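You operate a simulated robot arm through the tools that you are given. There is no shell and no other tool.

You run a simulated robot arm. Do the job below in one go: nothing can be reset, and whatever is moved stays where it is left.

JOB
Set the bench driver to program 2, run down both inner runner bolts, driver end first, and park it.

The check looks at the end state, three seconds after you hand in, the way a careful person would. Anything else that was tipped, shoved, dropped, spilled or broken makes it a failure.

ROBOT AND FRAMES
A 7-joint arm with a two-finger parallel gripper, fixed in place. Base frame: the origin is at the foot of the arm, x ahead of it, y to its left, z up; the work surface is at about z = 560. Lengths are in mm, angles in degrees, forces in N, time in s.
With the tool pointing down near the work surface it reaches from about 100 to 860 mm from the base axis. Its first joint turns from -166.0 to 166.0 degrees. Payload 1.57 kg.
The TCP is the grasp point between the finger pads, 30 mm short of the fingertips. In the tool frame z runs along the fingers and y along their closing line. The gripper opens to 110 mm. The fingers are 24 mm wide and 12 mm thick; the gripper's body (48 by 112 mm) begins 78 mm behind the TCP.
Orientation is told as [roll, pitch, yaw] about the base's x, y, z axes, in that order, counted from this pose: with the fingers straight down and closing along the base's y, the tool's x points along the base's -x, its y along +y and its z along -z.

CONTROLS
- The arm moves only by the tool nudge_tool. Its argument "targets" is a list of rows, each a list of 7 numbers: the shift along the base's x, y, z in units of 100 mm (1.0 is 100 mm), then the turn, a rotation vector about the base's x, y, z in units of 45 degrees (1.0 is 45 degrees), then the closure, from 0 (fully open) to 1 (shut). In form: [[dx, dy, dz, rx, ry, rz, fingers], ...]. A call has 1 to 20 rows; each row is the pose to reach, as a shift and turn from the pose commanded when the call began. A call with a number of a shift or a turn outside -1 to 1 is refused whole. A row lasts 0.2 s, in which the tool goes at most 50 mm and 8.6 degrees; a call with a longer step from one row to the next is refused whole, and so is a gripper value outside its range. A pose out of reach is approached as far as the arm can. The call stops where the force on the tool passes 40 N (or 10 N more than at its start, if that is more) or the arm is blocked; 0.2 s more then pass. Each finger travels about 108 mm/s and halts on what it meets, pressing with about 42 N; the grip force reading is that of the motor and also rises with nothing between the fingers. The clock runs only during rows and for 0.2 s after the last one: add rows that repeat a pose to give the fingers time. It gives the time, the measured TCP pose, the force on the tool (base axes), the opening and the grip force at its end, in the units of the frame above (readings bear some noise), with the torque about the TCP (base axes, N m) and any sound that the robot's microphone picked up.
- Cameras (640 x 400 px; columns grow to the right, rows downward): "scene" is fixed at [399.8, 499.7, 1214.8]; the picture's right is [-1.00, 0.08, 0.00], its down [0.02, 0.31, -0.95] and it looks along [-0.07, -0.95, -0.31] (base axes); focal length 339 px, centre (320, 200). "wrist" rides on the gripper at [70, 16, -141] in the tool frame; the picture's right is [-0.23, 0.97, 0.00], its down [-0.86, -0.20, -0.48] and it looks along [-0.47, -0.11, 0.88] (tool axes); focal length 222 px, centre (320, 200). There is no depth. A picture from a camera that has moved, and an enlarged one, comes with that camera's place and axes in the base frame and with its lens.
- camera(camera): a new picture of that camera. No time passes.
- slide_trunk(by): slides the trunk up (or, below 0, down) by that many mm; the arm rides with it, the base frame stays. It gives what a move gives, with no picture.
- zoom(camera, box): a new picture of the part [left, top, right, bottom] of that camera's present view, enlarged. No time passes.
- close_job(): hands the job in; it is judged then, once.

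Nothing tells you positions but the pictures and the camera data. Unless the task says otherwise, let go and move clear before handing in.

The tools are called after "Call:" as name(argument=value, ...) on one line, values as JSON. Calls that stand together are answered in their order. nudge_tool: Moves the arm, as the interface text tells. Its arguments: {"type":"object","properties":{"targets":{"type":"array","items":{"type":"array","items":{"type":"number"}}}},"required":["targets"]} The other tools are called the same way: slide_trunk (by) slides the trunk up or down; camera (camera) takes a picture; zoom (camera, box) takes an enlarged picture of a part of a camera's view; close_job () hands the job in.

At the start:

```text
t: 0.0
eef_pos: [593.3, -359.9, 1179.0]
ee_rot: [0.0, 0.0, 0.1]
contact_force: [-0.2, -0.5, -0.8]
ft_torque: [0.04, 0.0, -0.02]
width: 110.3
grasp_force: 0.1
trunk travel left (down, up): [-500.0, 110.0]
```

scene: 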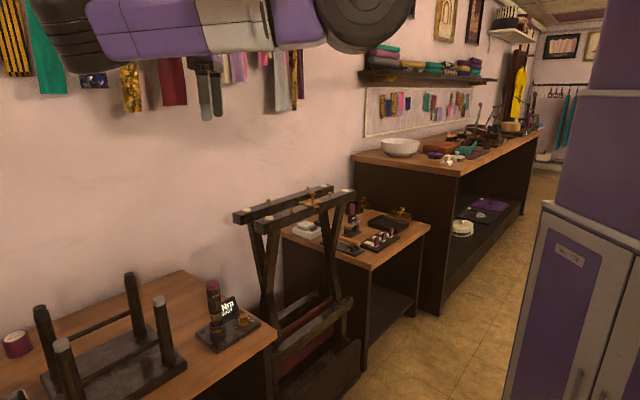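
wrist: 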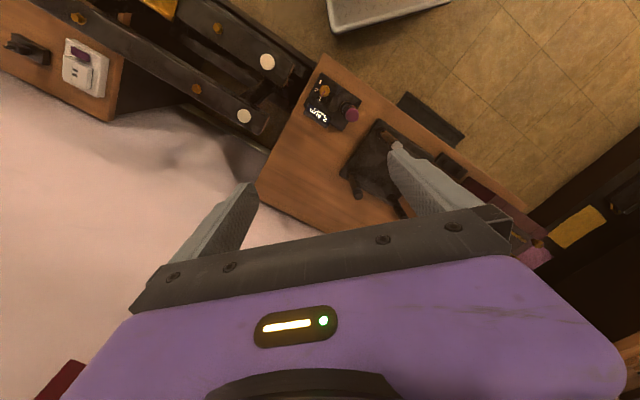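

I see a bench with an upturned stool, a small dock holding what looks like the bench driver with a lit display, and a trestle/runner stand with bolts. I'll look closer before moving anything.

Call:
zoom(camera="scene", box=[180, 260, 280, 360])

Call:
zoom(camera="scene", box=[220, 170, 440, 300])

Call:
zoom(camera="scene", box=[0, 250, 280, 400])

Call:
zoom(camera="wrist", box=[160, 0, 400, 150])

Call:
zoom(camera="wrist", box=[290, 60, 390, 140])

```text
4.00 times, centred on (230, 310) of scene
camera zoom: at [399.8, 499.7, 1214.8], right [-1.0, 0.08, 0.0], down [0.02, 0.31, -0.95], along [-0.07, -0.95, -0.31], focal length 1356 px, centre (680, -240)
```

zoom: 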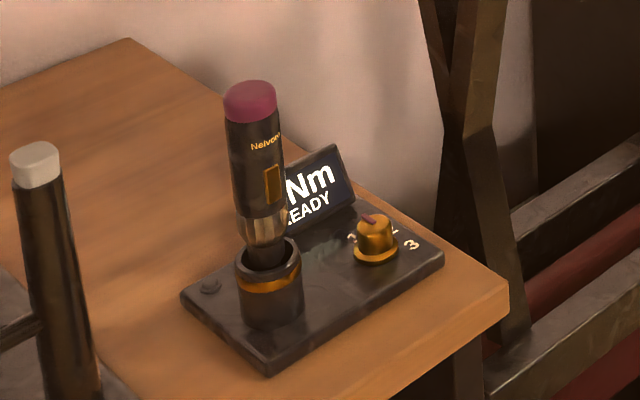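

```text
2.91 times, centred on (330, 235) of scene
camera zoom: at [399.8, 499.7, 1214.8], right [-1.0, 0.08, 0.0], down [0.02, 0.31, -0.95], along [-0.07, -0.95, -0.31], focal length 986 px, centre (291, 98)
```

zoom: 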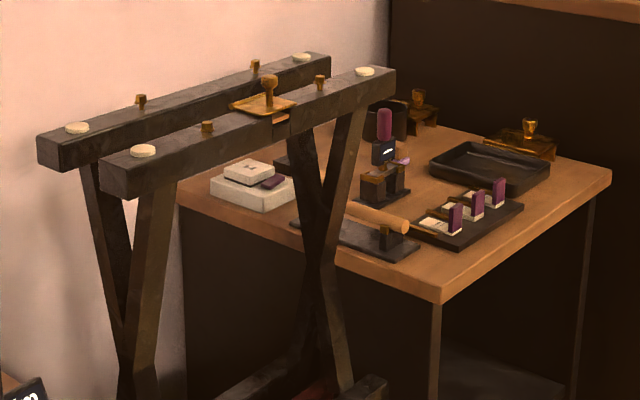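

```text
2.29 times, centred on (140, 325) of scene
camera zoom: at [399.8, 499.7, 1214.8], right [-1.0, 0.08, 0.0], down [0.02, 0.31, -0.95], along [-0.07, -0.95, -0.31], focal length 775 px, centre (731, -86)
```

zoom: 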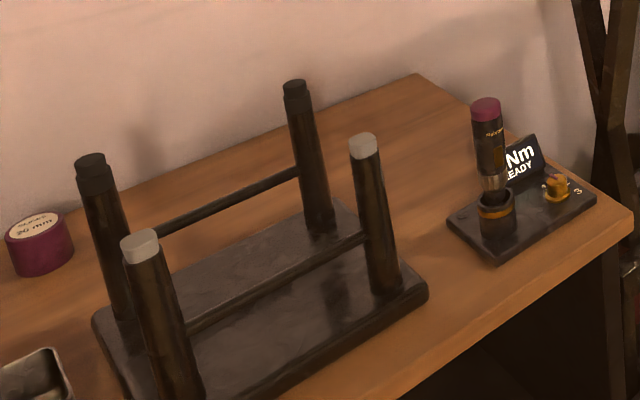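

```text
2.67 times, centred on (280, 75) of wrist
camera zoom: at [523.3, -342.8, 1319.4], right [0.23, 0.97, 0.0], down [0.86, -0.2, 0.48], along [0.47, -0.11, -0.88], focal length 592 px, centre (427, 533)
```

zoom: 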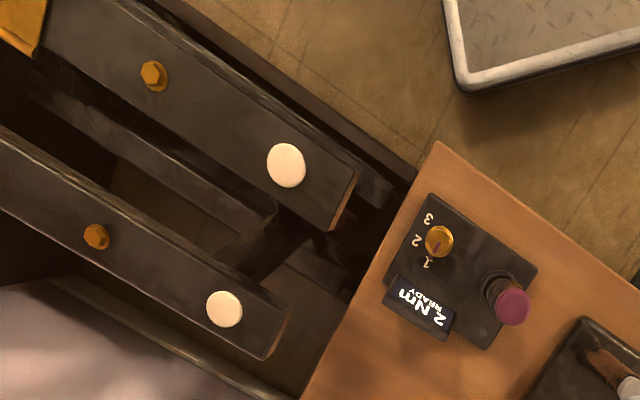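

```text
5.00 times, centred on (340, 100) of wrist
camera zoom: at [523.3, -342.8, 1319.4], right [0.23, 0.97, 0.0], down [0.86, -0.2, 0.48], along [0.47, -0.11, -0.88], focal length 1111 px, centre (220, 700)
```

zoom: 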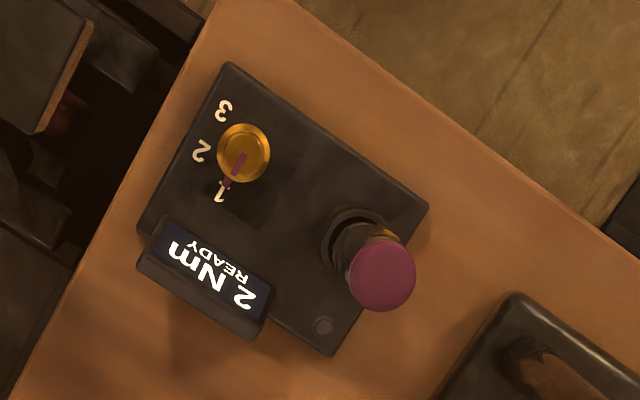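

The dial looks to be on 1, with the driver standing in its dock near (619, -285) and rails at about z 860 with gold bolts on them. I'll look at the rails and the rest of the room for markings.

Call:
zoom(camera="scene", box=[230, 190, 300, 240])

Call:
zoom(camera="scene", box=[290, 175, 360, 225])

Call:
zoom(camera="wrist", box=[60, 0, 200, 90])

Call:
zoom(camera="wrist", box=[180, 0, 320, 130])

Call:
zoom(camera="scene", box=[330, 200, 430, 260])

Call:
zoom(camera="scene", box=[350, 60, 640, 240])

Call:
zoom(camera="scene", box=[230, 240, 370, 400])

```text
8.00 times, centred on (265, 215) of scene
camera zoom: at [399.8, 499.7, 1214.8], right [-1.0, 0.08, 0.0], down [0.02, 0.31, -0.95], along [-0.07, -0.95, -0.31], focal length 2711 px, centre (760, 80)
```

zoom: 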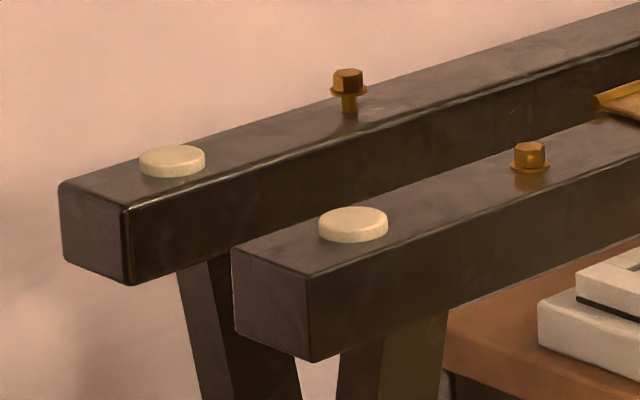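

```text
8.00 times, centred on (325, 200) of scene
camera zoom: at [399.8, 499.7, 1214.8], right [-1.0, 0.08, 0.0], down [0.02, 0.31, -0.95], along [-0.07, -0.95, -0.31], focal length 2711 px, centre (280, 200)
```

zoom: 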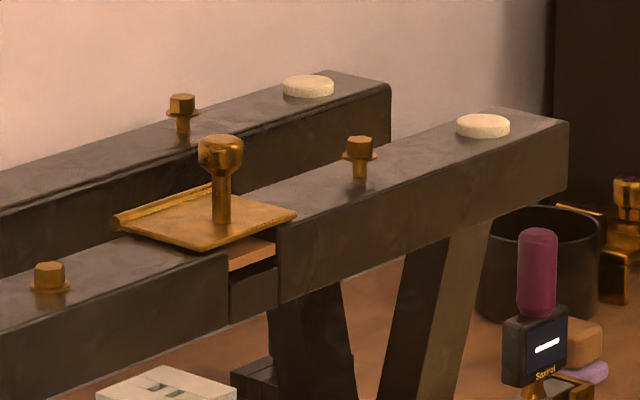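

```text
4.44 times, centred on (130, 45) of wrist
camera zoom: at [523.3, -342.8, 1319.4], right [0.23, 0.97, 0.0], down [0.86, -0.2, 0.48], along [0.47, -0.11, -0.88], focal length 987 px, centre (1164, 889)
```

zoom: 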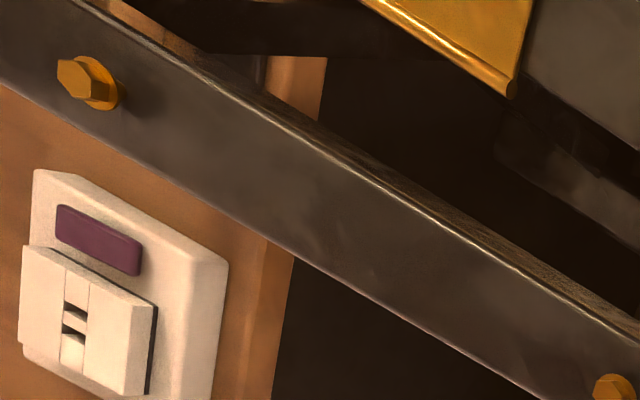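

```text
3.08 times, centred on (250, 65) of wrist
camera zoom: at [523.3, -342.8, 1319.4], right [0.23, 0.97, 0.0], down [0.86, -0.2, 0.48], along [0.47, -0.11, -0.88], focal length 684 px, centre (535, 615)
```

zoom: 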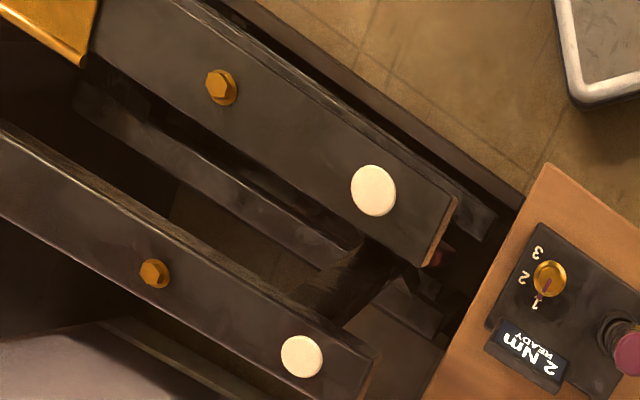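

```text
6.40 times, centred on (380, 230) of scene
camera zoom: at [399.8, 499.7, 1214.8], right [-1.0, 0.08, 0.0], down [0.02, 0.31, -0.95], along [-0.07, -0.95, -0.31], focal length 2169 px, centre (-64, 8)
```

zoom: 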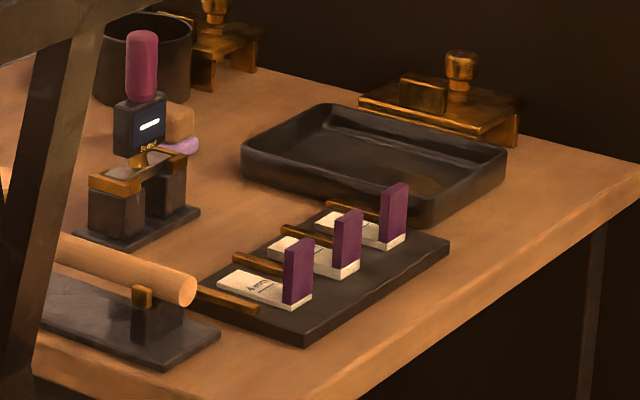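

```text
2.21 times, centred on (495, 150) of scene
camera zoom: at [399.8, 499.7, 1214.8], right [-1.0, 0.08, 0.0], down [0.02, 0.31, -0.95], along [-0.07, -0.95, -0.31], focal length 748 px, centre (-66, 310)
```

zoom: 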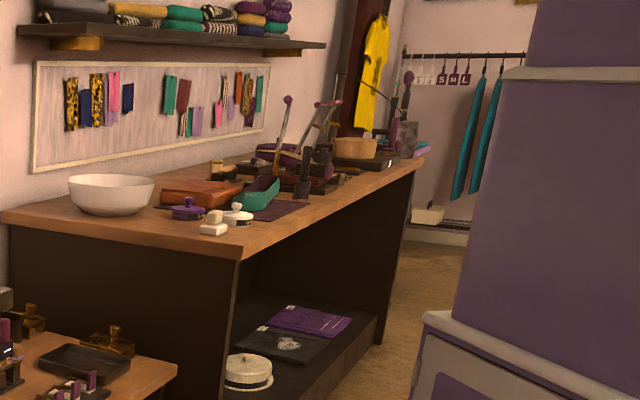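

```text
2.50 times, centred on (300, 320) of scene
camera zoom: at [399.8, 499.7, 1214.8], right [-1.0, 0.08, 0.0], down [0.02, 0.31, -0.95], along [-0.07, -0.95, -0.31], focal length 847 px, centre (370, -100)
```

zoom: 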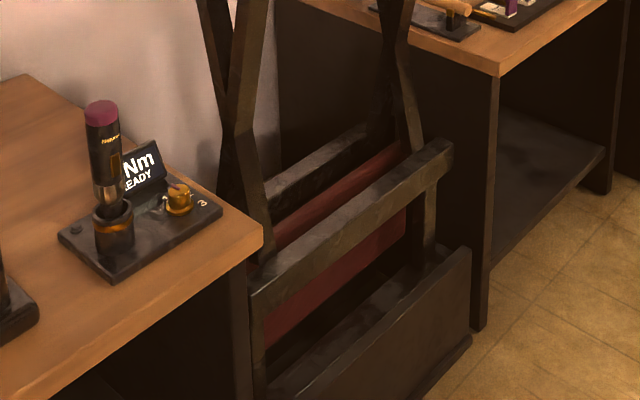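

Let me look more closely at the four bolts and the dial/driver detail.

Call:
zoom(camera="scene", box=[284, 204, 308, 219])

Call:
zoom(camera="scene", box=[262, 194, 286, 209])

Call:
zoom(camera="scene", box=[322, 187, 346, 202])

Call:
zoom(camera="scene", box=[300, 182, 324, 197])

Call:
zoom(camera="scene", box=[194, 274, 264, 354])

Call:
zoom(camera="wrist", box=[300, 70, 370, 130])

```text
16.00 times, centred on (296, 212) of scene
camera zoom: at [399.8, 499.7, 1214.8], right [-1.0, 0.08, 0.0], down [0.02, 0.31, -0.95], along [-0.07, -0.95, -0.31], focal length 5423 px, centre (704, 16)
```

zoom: 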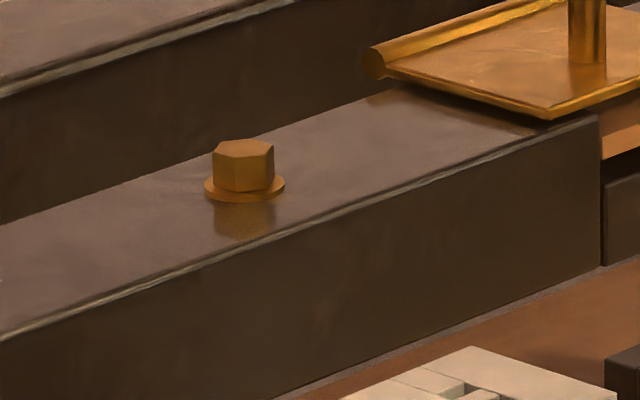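

```text
16.00 times, centred on (274, 202) of scene
camera zoom: at [399.8, 499.7, 1214.8], right [-1.0, 0.08, 0.0], down [0.02, 0.31, -0.95], along [-0.07, -0.95, -0.31], focal length 5423 px, centre (1056, 176)
```

zoom: 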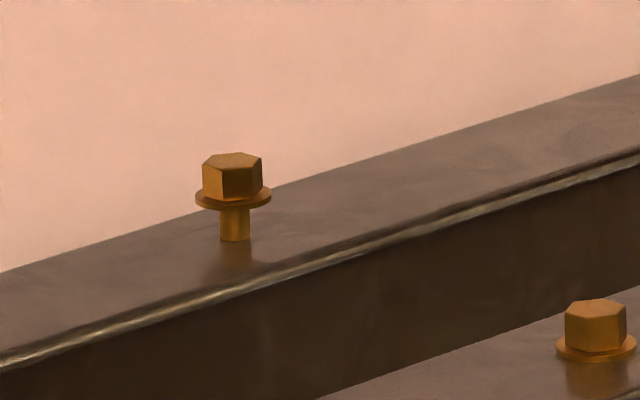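

```text
16.00 times, centred on (334, 194) of scene
camera zoom: at [399.8, 499.7, 1214.8], right [-1.0, 0.08, 0.0], down [0.02, 0.31, -0.95], along [-0.07, -0.95, -0.31], focal length 5423 px, centre (96, 288)
```

zoom: 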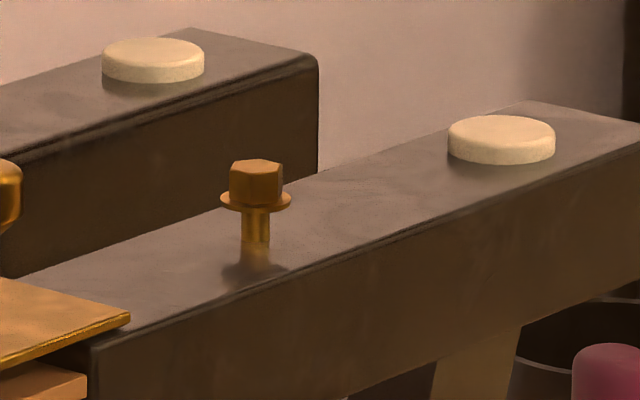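

```text
16.00 times, centred on (312, 190) of scene
camera zoom: at [399.8, 499.7, 1214.8], right [-1.0, 0.08, 0.0], down [0.02, 0.31, -0.95], along [-0.07, -0.95, -0.31], focal length 5423 px, centre (448, 368)
```

zoom: 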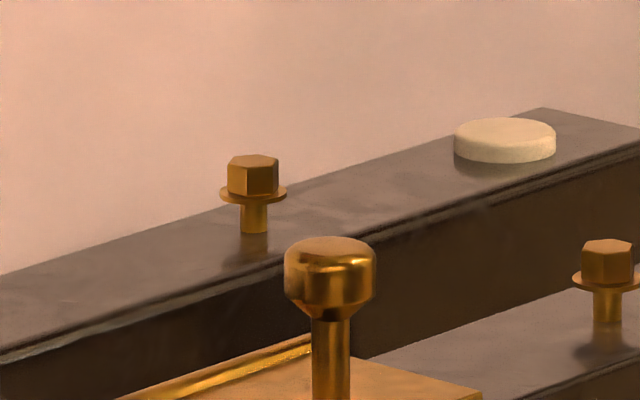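

```text
5.00 times, centred on (229, 314) of scene
camera zoom: at [399.8, 499.7, 1214.8], right [-1.0, 0.08, 0.0], down [0.02, 0.31, -0.95], along [-0.07, -0.95, -0.31], focal length 1695 px, centre (775, -370)
```

zoom: 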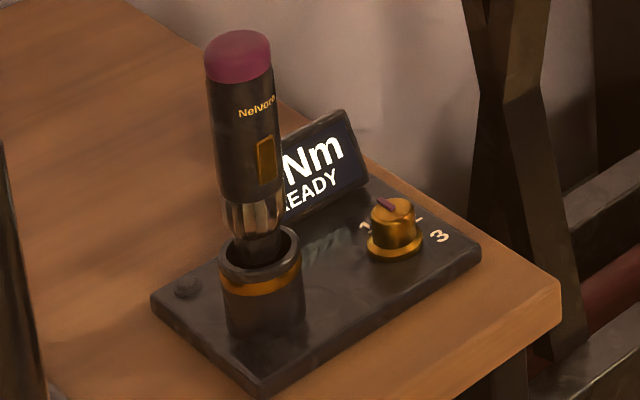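

```text
6.67 times, centred on (335, 100) of wrist
camera zoom: at [523.3, -342.8, 1319.4], right [0.23, 0.97, 0.0], down [0.86, -0.2, 0.48], along [0.47, -0.11, -0.88], focal length 1481 px, centre (220, 867)
```

zoom: 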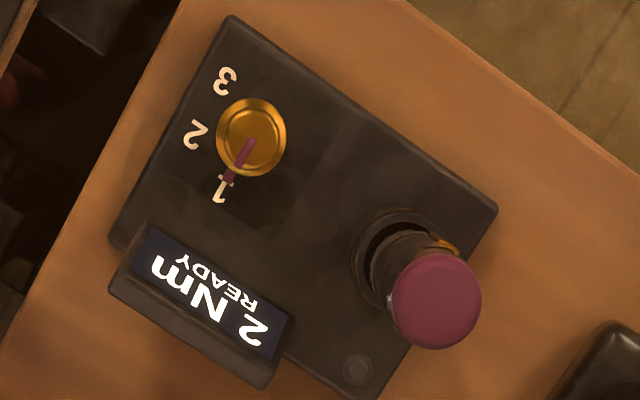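

The seated bolt is on the aisle-side rail's driver end. Both bolts on the wall-side rail stand proud. I'll move the wrist camera over the rails to measure them and check which runner is the inner one.

Call:
nudge_tool(targets=[[-0.33, -0.1, 0, 0, 0, 0, 0], [-0.66, -0.2, 0, 0, 0, 0, 0], [-1.0, -0.3, 0, 0, 0, 0, 0]])

```text
t: 0.8
eef_pos: [493.8, -390.0, 1178.0]
ee_rot: [0.0, 0.0, 0.1]
contact_force: [0.3, -0.6, 0.2]
ft_torque: [-0.03, 0.03, 0.01]
width: 109.9
grasp_force: 0.1
trunk travel left (down, up): [-500.0, 110.0]
```

The arm moved freely and is now at (494, -390). I'll continue toward the rails.

Call:
nudge_tool(targets=[[-0.33, -0.2, 0, 0, 0, 0, 0], [-0.66, -0.4, 0, 0, 0, 0, 0], [-1.0, -0.6, 0, 0, 0, 0, 0]])

Call:
camera(camera="wrist")

Call:
camera(camera="scene")

```text
t: 1.6
eef_pos: [392.3, -448.3, 1178.5]
ee_rot: [0.1, 0.0, 0.0]
contact_force: [0.3, -0.3, 0.0]
ft_torque: [-0.02, 0.04, -0.01]
width: 110.0
grasp_force: 0.1
trunk travel left (down, up): [-500.0, 110.0]
```

```text
taken
camera wrist: at [322.4, -431.5, 1319.5], right [0.23, 0.97, 0.0], down [0.86, -0.2, 0.48], along [0.47, -0.11, -0.88], focal length 222 px, centre (320, 200)
```

wrist: 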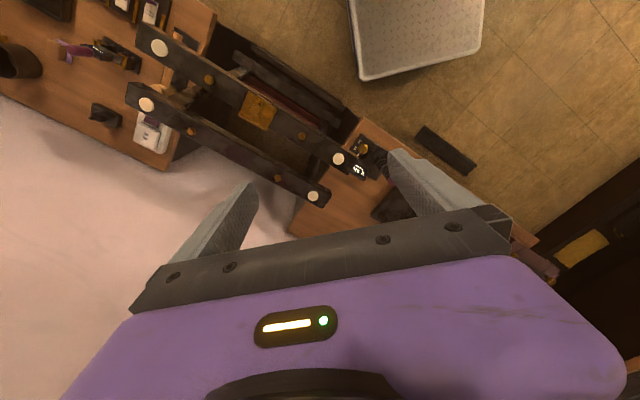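

```text
taken
```

scene: 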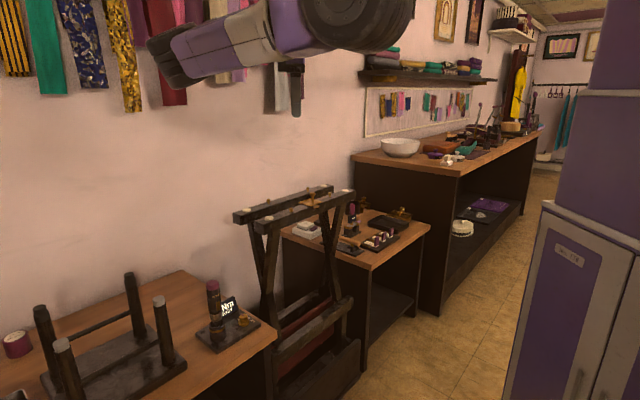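

Call:
zoom(camera="wrist", box=[110, 10, 350, 210])

Call:
zoom(camera="wrist", box=[240, 120, 400, 220])

Call:
zoom(camera="wrist", box=[0, 0, 160, 100])

Call:
zoom(camera="wrist", box=[120, 70, 280, 170])

Call:
zoom(camera="scene", box=[540, 200, 640, 300])

```text
2.00 times, centred on (230, 110) of wrist
camera zoom: at [322.4, -431.5, 1319.5], right [0.23, 0.97, 0.0], down [0.86, -0.2, 0.48], along [0.47, -0.11, -0.88], focal length 444 px, centre (500, 380)
```

zoom: 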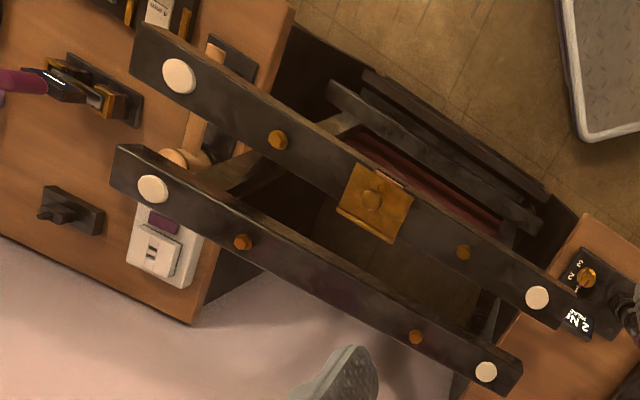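

```text
4.00 times, centred on (320, 170) of wrist
camera zoom: at [322.4, -431.5, 1319.5], right [0.23, 0.97, 0.0], down [0.86, -0.2, 0.48], along [0.47, -0.11, -0.88], focal length 888 px, centre (320, 320)
```

zoom: 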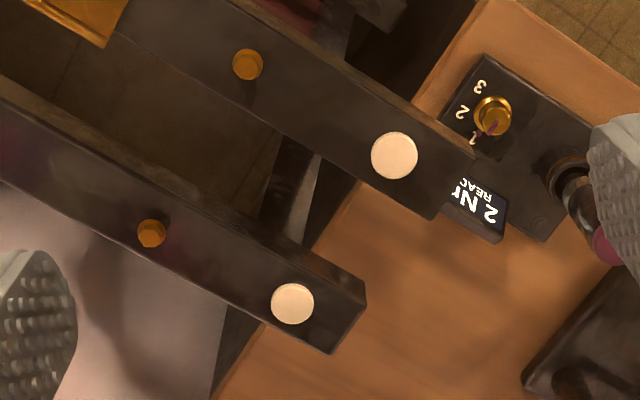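

```text
4.00 times, centred on (80, 50) of wrist
camera zoom: at [322.4, -431.5, 1319.5], right [0.23, 0.97, 0.0], down [0.86, -0.2, 0.48], along [0.47, -0.11, -0.88], focal length 888 px, centre (1280, 800)
```

zoom: 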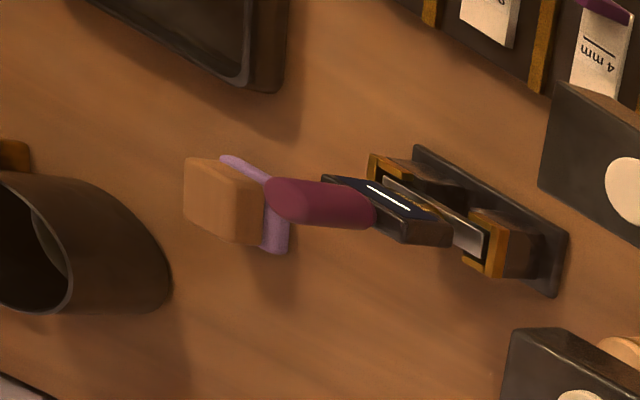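

```text
4.00 times, centred on (200, 120) of wrist
camera zoom: at [322.4, -431.5, 1319.5], right [0.23, 0.97, 0.0], down [0.86, -0.2, 0.48], along [0.47, -0.11, -0.88], focal length 888 px, centre (800, 520)
```

zoom: 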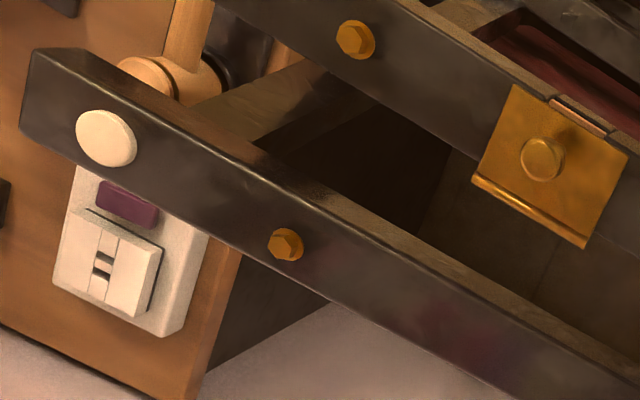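

```text
4.00 times, centred on (590, 250) of scene
camera zoom: at [399.8, 499.7, 1214.8], right [-1.0, 0.08, 0.0], down [0.02, 0.31, -0.95], along [-0.07, -0.95, -0.31], focal length 1356 px, centre (-760, 0)
```

zoom: 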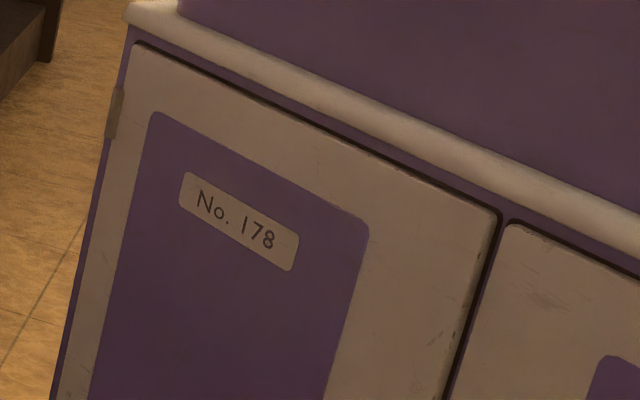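

The wall-side rail has both bolts proud, with heads at about (487, -564, 873) and (352, -698, 873). I take that to be the inner runner, because the aisle-side rail already has one bolt seated. Next I'll look closely at the driver and dial.

Call:
nudge_tool(targets=[[0.2, 0.23, -0.1, 0, 0, 0, 0], [0.4, 0.46, -0.3, 0, 0, 0, 0], [0.6, 0.7, -0.5, 0, 0, 0, 0], [0.75, 0.95, -0.75, 0, 0, 0, 0]])

Call:
nudge_tool(targets=[[0.2, 0.23, -0.25, 0, 0, 0, 0], [0.4, 0.46, -0.5, 0, 0, 0, 0], [0.55, 0.7, -0.75, 0, 0, 0, 0], [0.65, 0.9, -1.0, 0, 0, 0, 0]])

Call:
camera(camera="wrist")

```text
t: 2.6
eef_pos: [469.1, -354.2, 1102.9]
ee_rot: [-0.1, 0.0, -0.1]
contact_force: [0.1, -0.8, -0.1]
ft_torque: [0.04, -0.01, -0.01]
width: 110.2
grasp_force: 0.1
trunk travel left (down, up): [-500.0, 110.0]
```

```text
t: 3.6
eef_pos: [533.8, -264.3, 1003.6]
ee_rot: [-0.1, 0.0, 0.0]
contact_force: [0.2, 0.8, 0.0]
ft_torque: [0.04, -0.02, -0.04]
width: 110.0
grasp_force: 0.1
trunk travel left (down, up): [-500.0, 110.0]
```

```text
taken
camera wrist: at [463.8, -248.3, 1145.0], right [0.23, 0.97, 0.0], down [0.86, -0.2, 0.48], along [0.47, -0.11, -0.88], focal length 222 px, centre (320, 200)
```

wrist: 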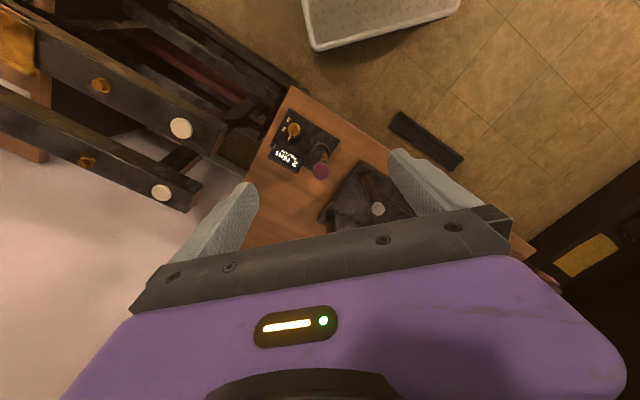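

Call:
zoom(camera="wrist", box=[260, 100, 356, 190])

Call:
zoom(camera="scene", box=[190, 270, 250, 360])

Call:
zoom(camera="wrist", box=[300, 140, 420, 230])

```text
4.44 times, centred on (308, 145) of wrist
camera zoom: at [463.8, -248.3, 1145.0], right [0.23, 0.97, 0.0], down [0.86, -0.2, 0.48], along [0.47, -0.11, -0.88], focal length 987 px, centre (373, 444)
```

zoom: 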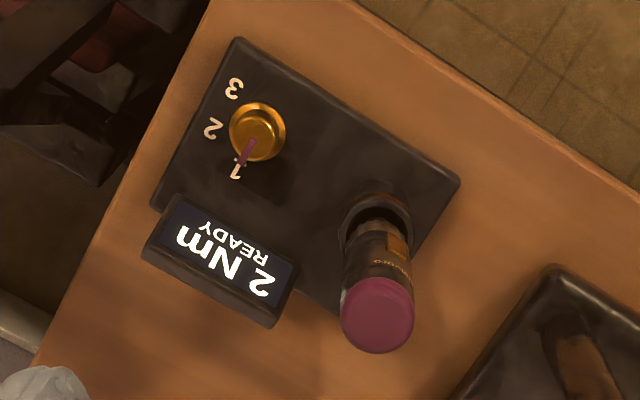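

```text
4.44 times, centred on (220, 315) of scene
camera zoom: at [399.8, 499.7, 1214.8], right [-1.0, 0.08, 0.0], down [0.02, 0.31, -0.95], along [-0.07, -0.95, -0.31], focal length 1506 px, centre (764, -311)
```

zoom: 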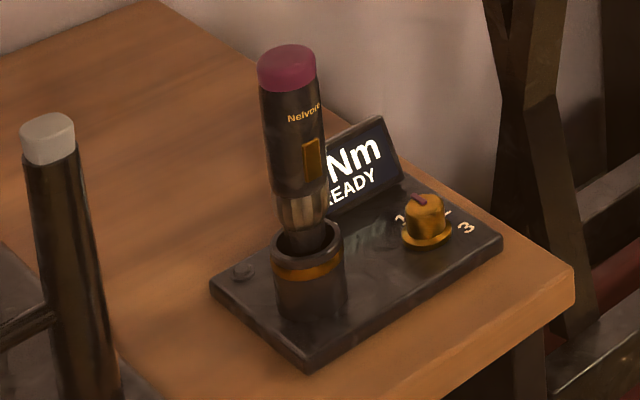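

```text
4.44 times, centred on (360, 185) of wrist
camera zoom: at [463.8, -248.3, 1145.0], right [0.23, 0.97, 0.0], down [0.86, -0.2, 0.48], along [0.47, -0.11, -0.88], focal length 987 px, centre (142, 267)
```

zoom: 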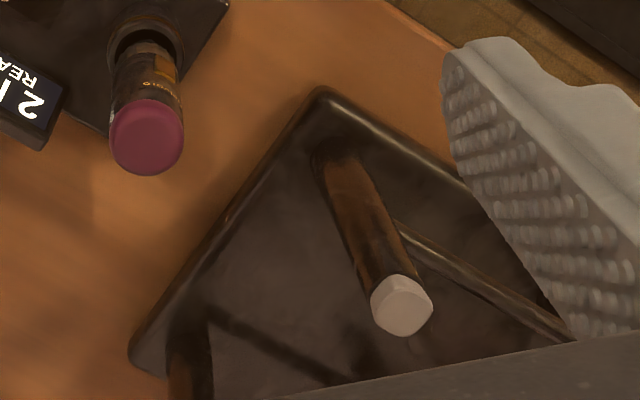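

The driver stands vertical at about (617, -283) with its top near z 738, and a gold patch on its side faces about 135°. I'll zoom in to locate the knob precisely.

Call:
zoom(camera="wrist", box=[274, 110, 314, 140])

Call:
zoom(camera="scene", box=[230, 300, 270, 325])

Call:
zoom(camera="scene", box=[200, 300, 240, 350])

Call:
zoom(camera="wrist", box=[300, 140, 340, 180])

```text
13.33 times, centred on (294, 125) of wrist
camera zoom: at [463.8, -248.3, 1145.0], right [0.23, 0.97, 0.0], down [0.86, -0.2, 0.48], along [0.47, -0.11, -0.88], focal length 2962 px, centre (667, 1200)
```

zoom: 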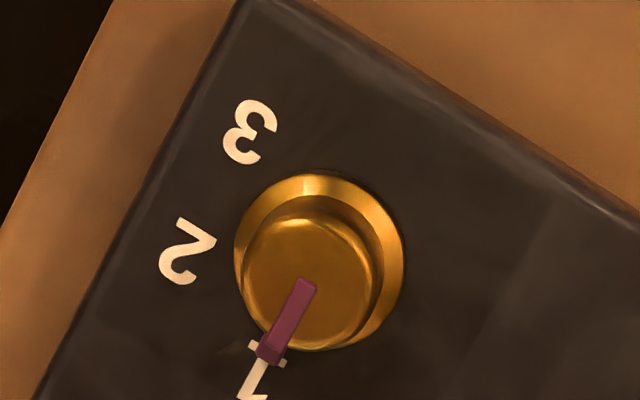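

```text
16.00 times, centred on (250, 312) of scene
camera zoom: at [399.8, 499.7, 1214.8], right [-1.0, 0.08, 0.0], down [0.02, 0.31, -0.95], along [-0.07, -0.95, -0.31], focal length 5423 px, centre (1440, -1600)
```

zoom: 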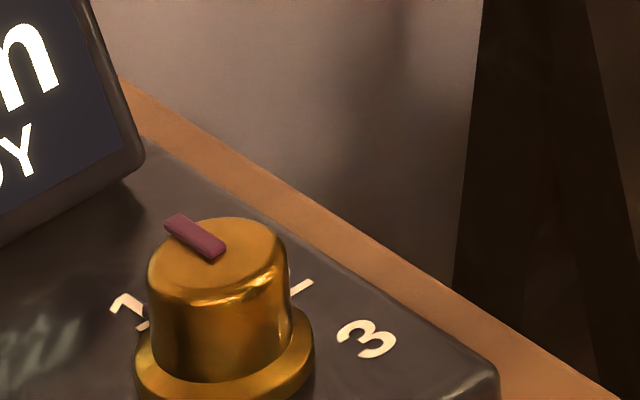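

```text
8.00 times, centred on (220, 325) of scene
camera zoom: at [399.8, 499.7, 1214.8], right [-1.0, 0.08, 0.0], down [0.02, 0.31, -0.95], along [-0.07, -0.95, -0.31], focal length 2711 px, centre (1120, -800)
```

zoom: 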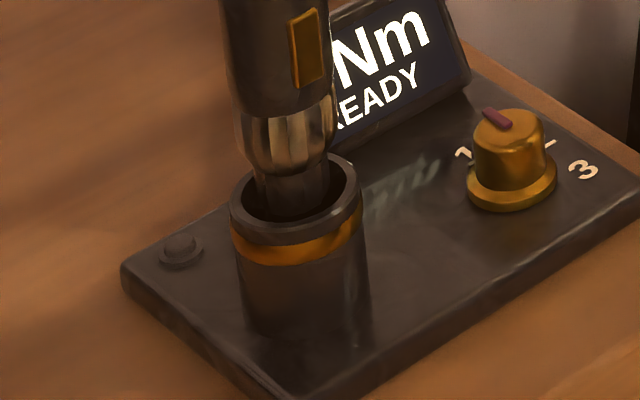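

```text
10.00 times, centred on (320, 160) of wrist
camera zoom: at [463.8, -248.3, 1145.0], right [0.23, 0.97, 0.0], down [0.86, -0.2, 0.48], along [0.47, -0.11, -0.88], focal length 2221 px, centre (320, 600)
```

zoom: 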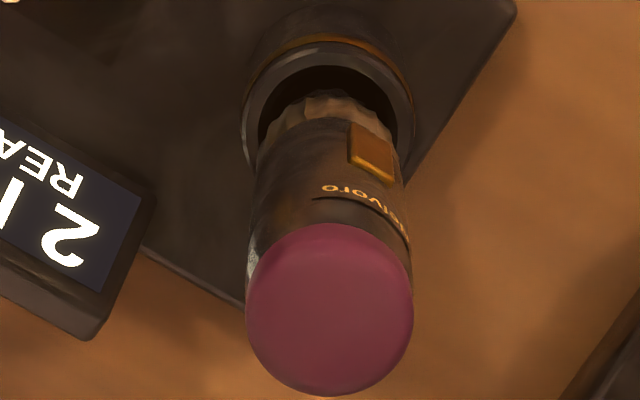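

The knob axis is at about (556, -336.5) with its top at z 598. The pointer sits at about -45° and "2" is about -60° further round. I'll check the hand's shape for clearance against the standing driver.

Call:
zoom(camera="scene", box=[100, 0, 420, 200])

```text
2.00 times, centred on (260, 100) of scene
camera zoom: at [399.8, 499.7, 1214.8], right [-1.0, 0.08, 0.0], down [0.02, 0.31, -0.95], along [-0.07, -0.95, -0.31], focal length 678 px, centre (440, 400)
```

zoom: 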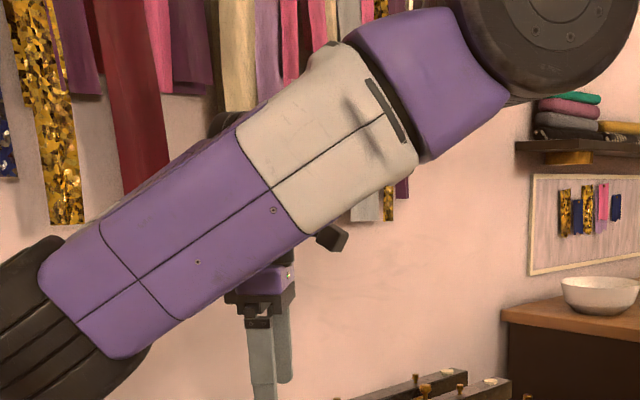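

Call:
camera(camera="scene")

```text
taken
```

scene: 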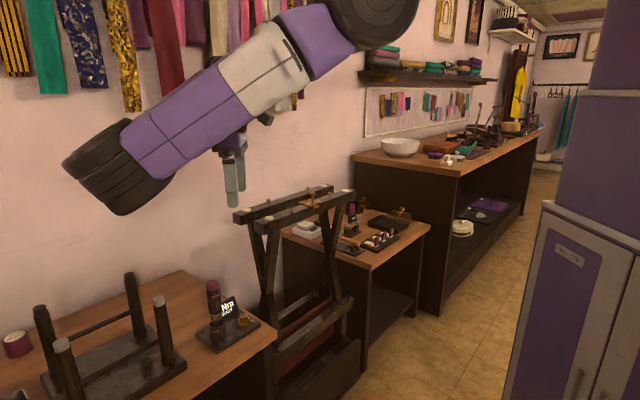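

The elbow is on the +x side, well above the stool. I'll move above the knob while turning to yaw 75° and half closing the fingers, keeping well above the driver's top.

Call:
nudge_tool(targets=[[0.03, -0.12, -0.1, 0, 0, 0.167, 0.2], [0.07, -0.24, -0.2, 0, 0, 0.333, 0.5], [0.11, -0.36, -0.3, 0, 0, 0.5, 0.5], [0.15, -0.48, -0.45, 0, 0, 0.667, 0.5], [0.19, -0.6, -0.6, 0, 0, 0.833, 0.5], [0.222, -0.722, -0.8, 0, 0, 1.0, 0.5]])

Call:
nudge_tool(targets=[[0, 0, -0.1, 0, 0, 0.167, 0.5], [0, 0, -0.2, 0, 0, 0.333, 0.5], [0, 0, -0.3, 0, 0, 0.5, 0.5], [0, 0, -0.4, 0, 0, 0.667, 0.5], [0, 0, -0.4, 0, 0, 0.667, 0.5]])

Call:
camera(camera="scene")

Call:
camera(camera="wrist")

```text
t: 5.0
eef_pos: [556.2, -336.4, 923.0]
ee_rot: [-0.1, 0.0, 45.1]
contact_force: [-1.3, 0.5, 0.6]
ft_torque: [-0.02, 0.0, 0.02]
width: 55.1
grasp_force: 0.1
trunk travel left (down, up): [-500.0, 110.0]
```

```text
t: 6.2
eef_pos: [555.4, -336.5, 884.5]
ee_rot: [0.0, 0.1, 75.0]
contact_force: [-0.2, 0.4, -0.3]
ft_torque: [0.03, -0.01, 0.02]
width: 54.9
grasp_force: 0.1
trunk travel left (down, up): [-500.0, 110.0]
```

```text
taken
```

scene: 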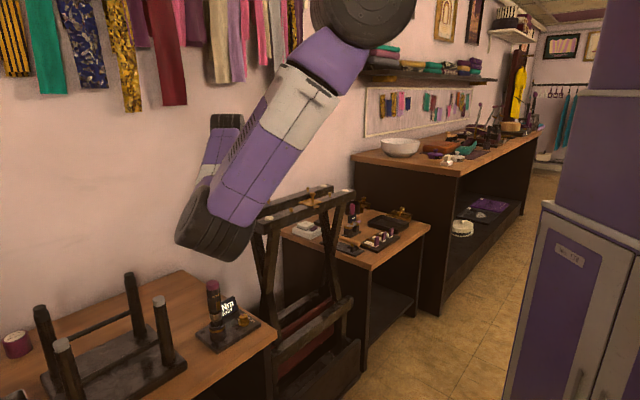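

```text
taken
camera wrist: at [521.8, -399.5, 1024.5], right [-0.88, 0.47, 0.0], down [0.41, 0.78, 0.48], along [0.22, 0.42, -0.88], focal length 222 px, centre (320, 200)
```

wrist: 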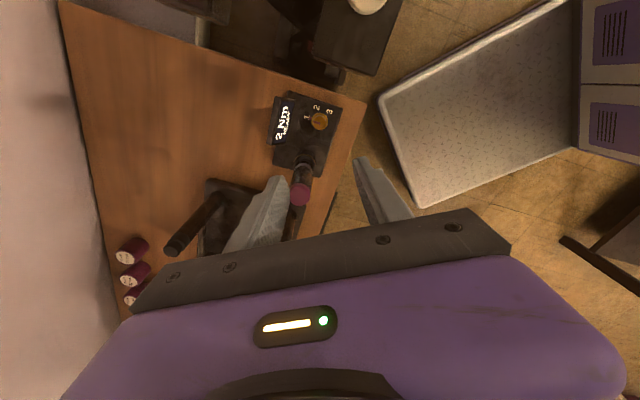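

The knob lies under the tool axis, as computed. I'll descend in steps and watch the elbow and the driver.

Call:
nudge_tool(targets=[[0, 0, -0.33, 0, 0, 0, 0.5], [0, 0, -0.66, 0, 0, 0, 0.5], [0, 0, -1.0, 0, 0, 0, 0.5]])

Call:
nudge_tool(targets=[[0, 0, -0.33, 0, 0, 0, 0.5], [0, 0, -0.66, 0, 0, 0, 0.5], [0, 0, -0.9, 0, 0, 0, 0.5], [0, 0, -0.9, 0, 0, 0, 0.5]])

Call:
camera(camera="scene")

Call:
camera(camera="wrist")

```text
t: 7.0
eef_pos: [555.8, -337.1, 782.8]
ee_rot: [0.1, -0.1, 75.0]
contact_force: [0.1, -1.2, -0.4]
ft_torque: [-0.01, 0.0, 0.02]
width: 55.0
grasp_force: 0.0
trunk travel left (down, up): [-500.0, 110.0]
```

```text
t: 7.8
eef_pos: [566.2, -336.8, 708.3]
ee_rot: [-0.9, 0.5, 75.9]
contact_force: [7.9, 10.1, 8.2]
ft_torque: [-1.89, 1.67, 0.08]
width: 55.0
grasp_force: 0.0
trunk travel left (down, up): [-500.0, 110.0]
stopped in row 3: the force on the tool passed its limit at 96 N (the readings are from after the stop); the commanded pose is now the measured one
```

```text
taken
```

scene: 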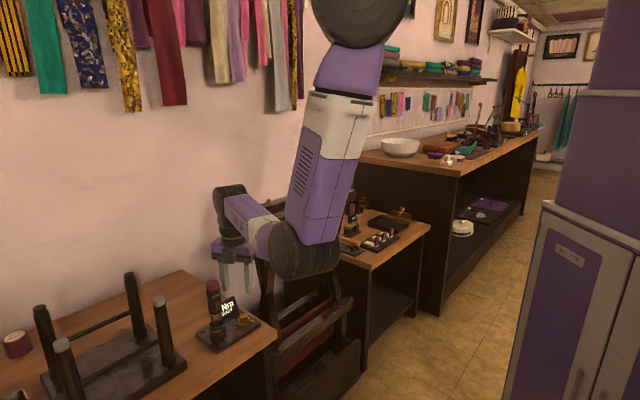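

```text
taken
camera wrist: at [532.1, -397.9, 849.5], right [-0.89, 0.46, -0.02], down [0.4, 0.79, 0.47], along [0.23, 0.41, -0.88], focal length 222 px, centre (320, 200)
```

wrist: 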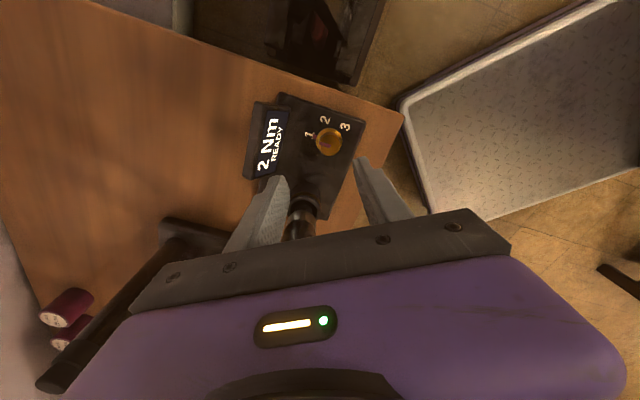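

The hand touched something while going down, most likely the end of the aisle-side runner beside the wrist. I'll ease away from it and back up, then check that nothing was displaced.

Call:
nudge_tool(targets=[[0.05, 0.05, 0.05, 0, 0, 0, 0.5], [0.1, 0.1, 0.15, 0, 0, 0, 0.5], [0.1, 0.1, 0.4, 0, 0, 0, 0.5], [0.1, 0.1, 0.7, 0, 0, 0, 0.5], [0.1, 0.1, 1.0, 0, 0, 0, 0.5]])

Call:
camera(camera="scene")

Call:
camera(camera="wrist")

```text
t: 9.0
eef_pos: [574.6, -326.8, 807.2]
ee_rot: [-0.7, 0.3, 75.6]
contact_force: [0.0, -0.6, 0.2]
ft_torque: [-0.02, -0.01, 0.03]
width: 55.2
grasp_force: 0.0
trunk travel left (down, up): [-500.0, 110.0]
```

```text
taken
```

scene: 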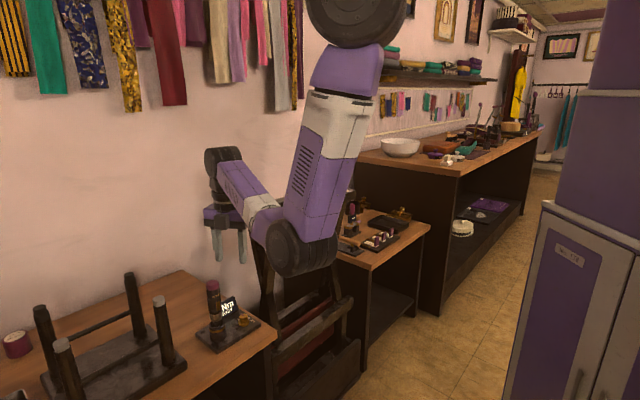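

```text
taken
camera wrist: at [539.6, -388.5, 948.8], right [-0.89, 0.46, -0.01], down [0.4, 0.78, 0.47], along [0.23, 0.42, -0.88], focal length 222 px, centre (320, 200)
```

wrist: 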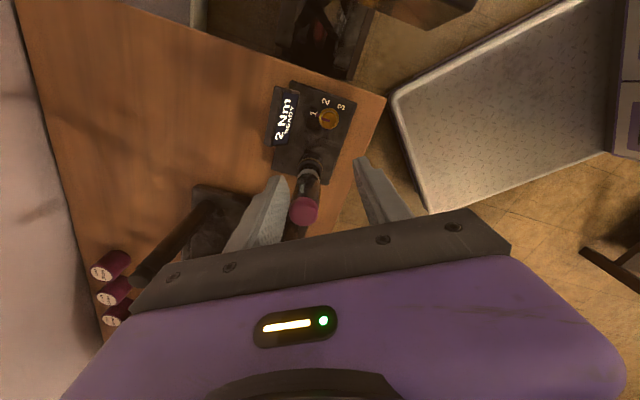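

Call:
zoom(camera="scene", box=[230, 240, 370, 400])

Call:
zoom(camera="scene", box=[220, 170, 440, 300])

```text
2.50 times, centred on (300, 320) of scene
camera zoom: at [399.8, 499.7, 1214.8], right [-1.0, 0.08, 0.0], down [0.02, 0.31, -0.95], along [-0.07, -0.95, -0.31], focal length 847 px, centre (370, -100)
```

zoom: 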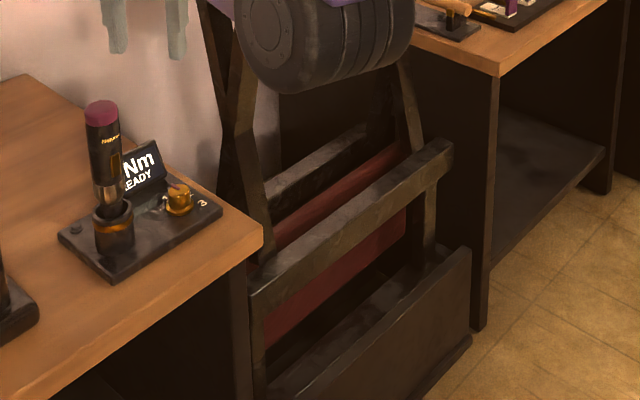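

```text
2.91 times, centred on (330, 235) of scene
camera zoom: at [399.8, 499.7, 1214.8], right [-1.0, 0.08, 0.0], down [0.02, 0.31, -0.95], along [-0.07, -0.95, -0.31], focal length 986 px, centre (291, 98)
```

zoom: 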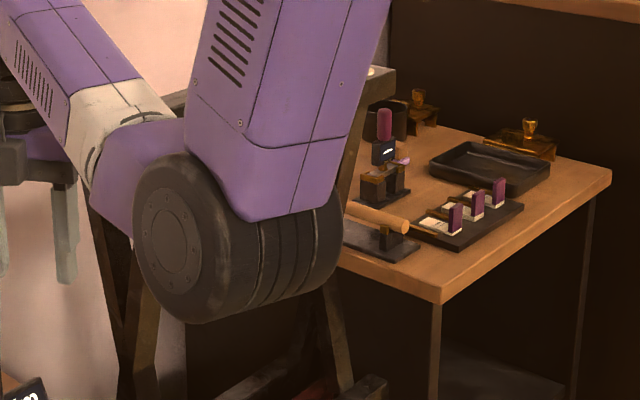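

The trestle looks unmoved. The contact was the wrist camera housing on the tip of the aisle-side runner. I'll study the hand's shape so I can choose a yaw that clears both the runner end and the driver.

Call:
zoom(camera="scene", box=[180, 130, 300, 280])

```text
2.67 times, centred on (240, 205) of scene
camera zoom: at [399.8, 499.7, 1214.8], right [-1.0, 0.08, 0.0], down [0.02, 0.31, -0.95], along [-0.07, -0.95, -0.31], focal length 904 px, centre (533, 187)
```

zoom: 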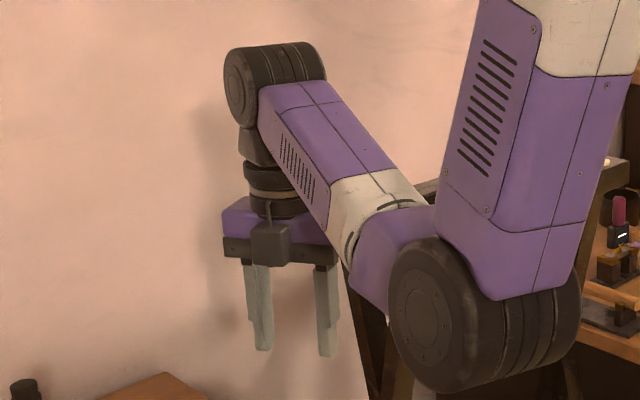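

The forearm hangs low to a dropped elbow, so I'll raise the trunk for clearance. I'll then come down at yaw 95°, which clears both the runner tip and the driver. The knob will be turned in three small re-gripped steps.

Call:
slide_trunk(by=110)

Call:
camera(camera="scene")

```text
t: 10.4
eef_pos: [574.5, -326.9, 916.9]
ee_rot: [-0.7, 0.5, 75.6]
contact_force: [0.6, 0.0, 0.5]
ft_torque: [0.0, -0.03, 0.02]
width: 54.8
grasp_force: 0.1
trunk travel left (down, up): [-610.0, 0.0]
```

```text
taken
```

scene: 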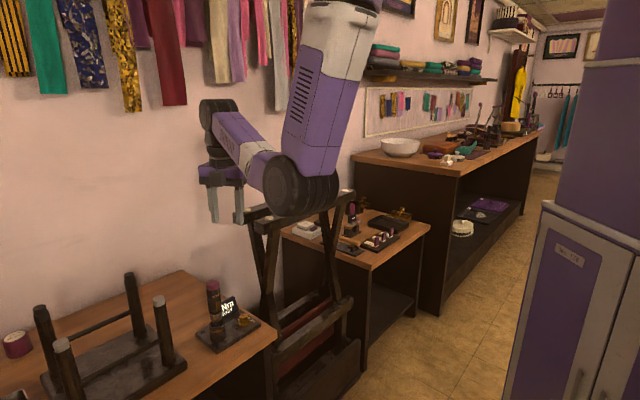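

Call:
nudge_tool(targets=[[-0.06, -0.03, -0.2, 0.004, 0.004, 0.144, 0.5], [-0.12, -0.06, -0.4, 0.008, 0.008, 0.288, 0.5], [-0.185, -0.096, -0.7, 0.0124, 0.0129, 0.431, 0.5], [-0.185, -0.096, -1.0, 0.0124, 0.0129, 0.431, 0.5], [-0.185, -0.096, -1.0, 0.0124, 0.0129, 0.431, 0.5]])

Call:
camera(camera="scene")

Call:
camera(camera="wrist")

```text
t: 11.6
eef_pos: [556.0, -336.4, 815.8]
ee_rot: [-0.1, -0.1, 95.2]
contact_force: [0.7, -0.4, 1.0]
ft_torque: [-0.01, 0.04, 0.0]
width: 55.0
grasp_force: 0.0
trunk travel left (down, up): [-610.0, 0.0]
```

```text
taken
```

scene: 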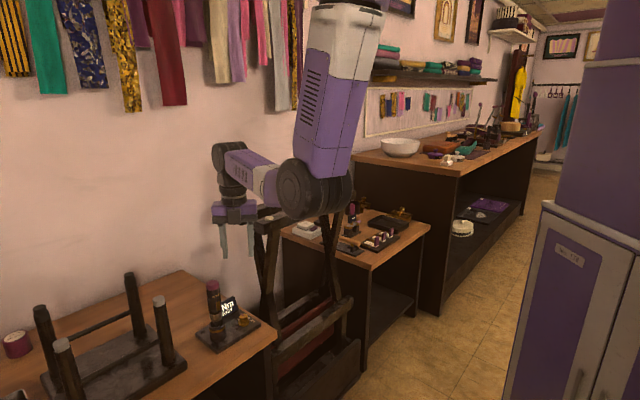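

```text
taken
camera wrist: at [545.5, -407.5, 957.2], right [-0.99, 0.14, 0.0], down [0.12, 0.87, 0.48], along [0.07, 0.47, -0.88], focal length 222 px, centre (320, 200)
```

wrist: 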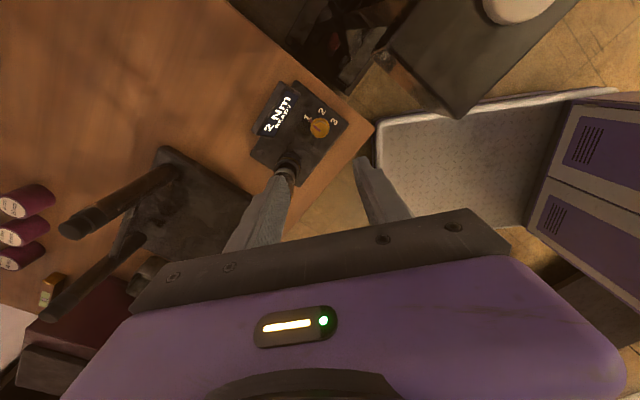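

The wrist view confirms the runner end is where it was, so the trestle hasn't moved. I'll come down a few millimetres further from the runner tip.

Call:
nudge_tool(targets=[[0.05, -0.03, -0.25, 0, 0, 0, 0.5], [0.05, -0.03, -0.5, 0, 0, 0, 0.5], [0.05, -0.03, -0.75, 0, 0, 0, 0.5], [0.05, -0.03, -0.85, 0, 0, 0, 0.5]])

Call:
camera(camera="wrist")

Call:
camera(camera="scene")

```text
t: 12.6
eef_pos: [561.1, -340.4, 732.4]
ee_rot: [-0.1, 0.0, 95.0]
contact_force: [-0.1, 0.7, 0.9]
ft_torque: [-0.02, 0.03, 0.0]
width: 54.8
grasp_force: 0.0
trunk travel left (down, up): [-610.0, 0.0]
```

```text
taken
camera wrist: at [550.8, -410.1, 872.9], right [-0.99, 0.14, 0.0], down [0.12, 0.87, 0.48], along [0.07, 0.47, -0.88], focal length 222 px, centre (320, 200)
```

wrist: 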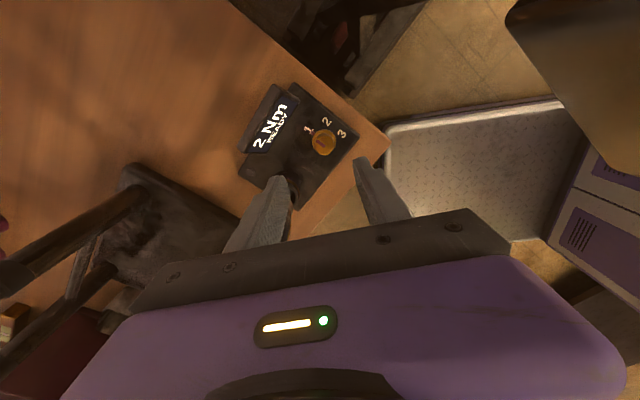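

```text
taken
```

scene: 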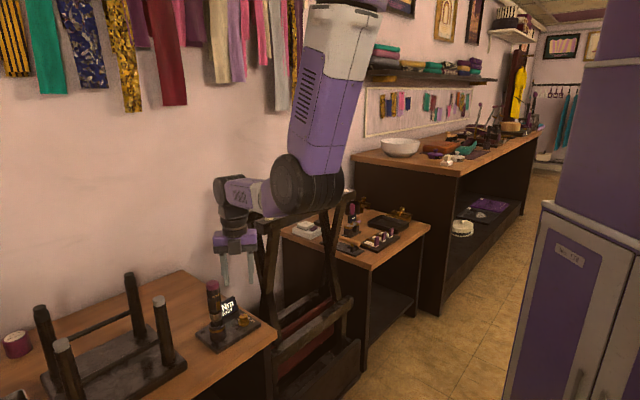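

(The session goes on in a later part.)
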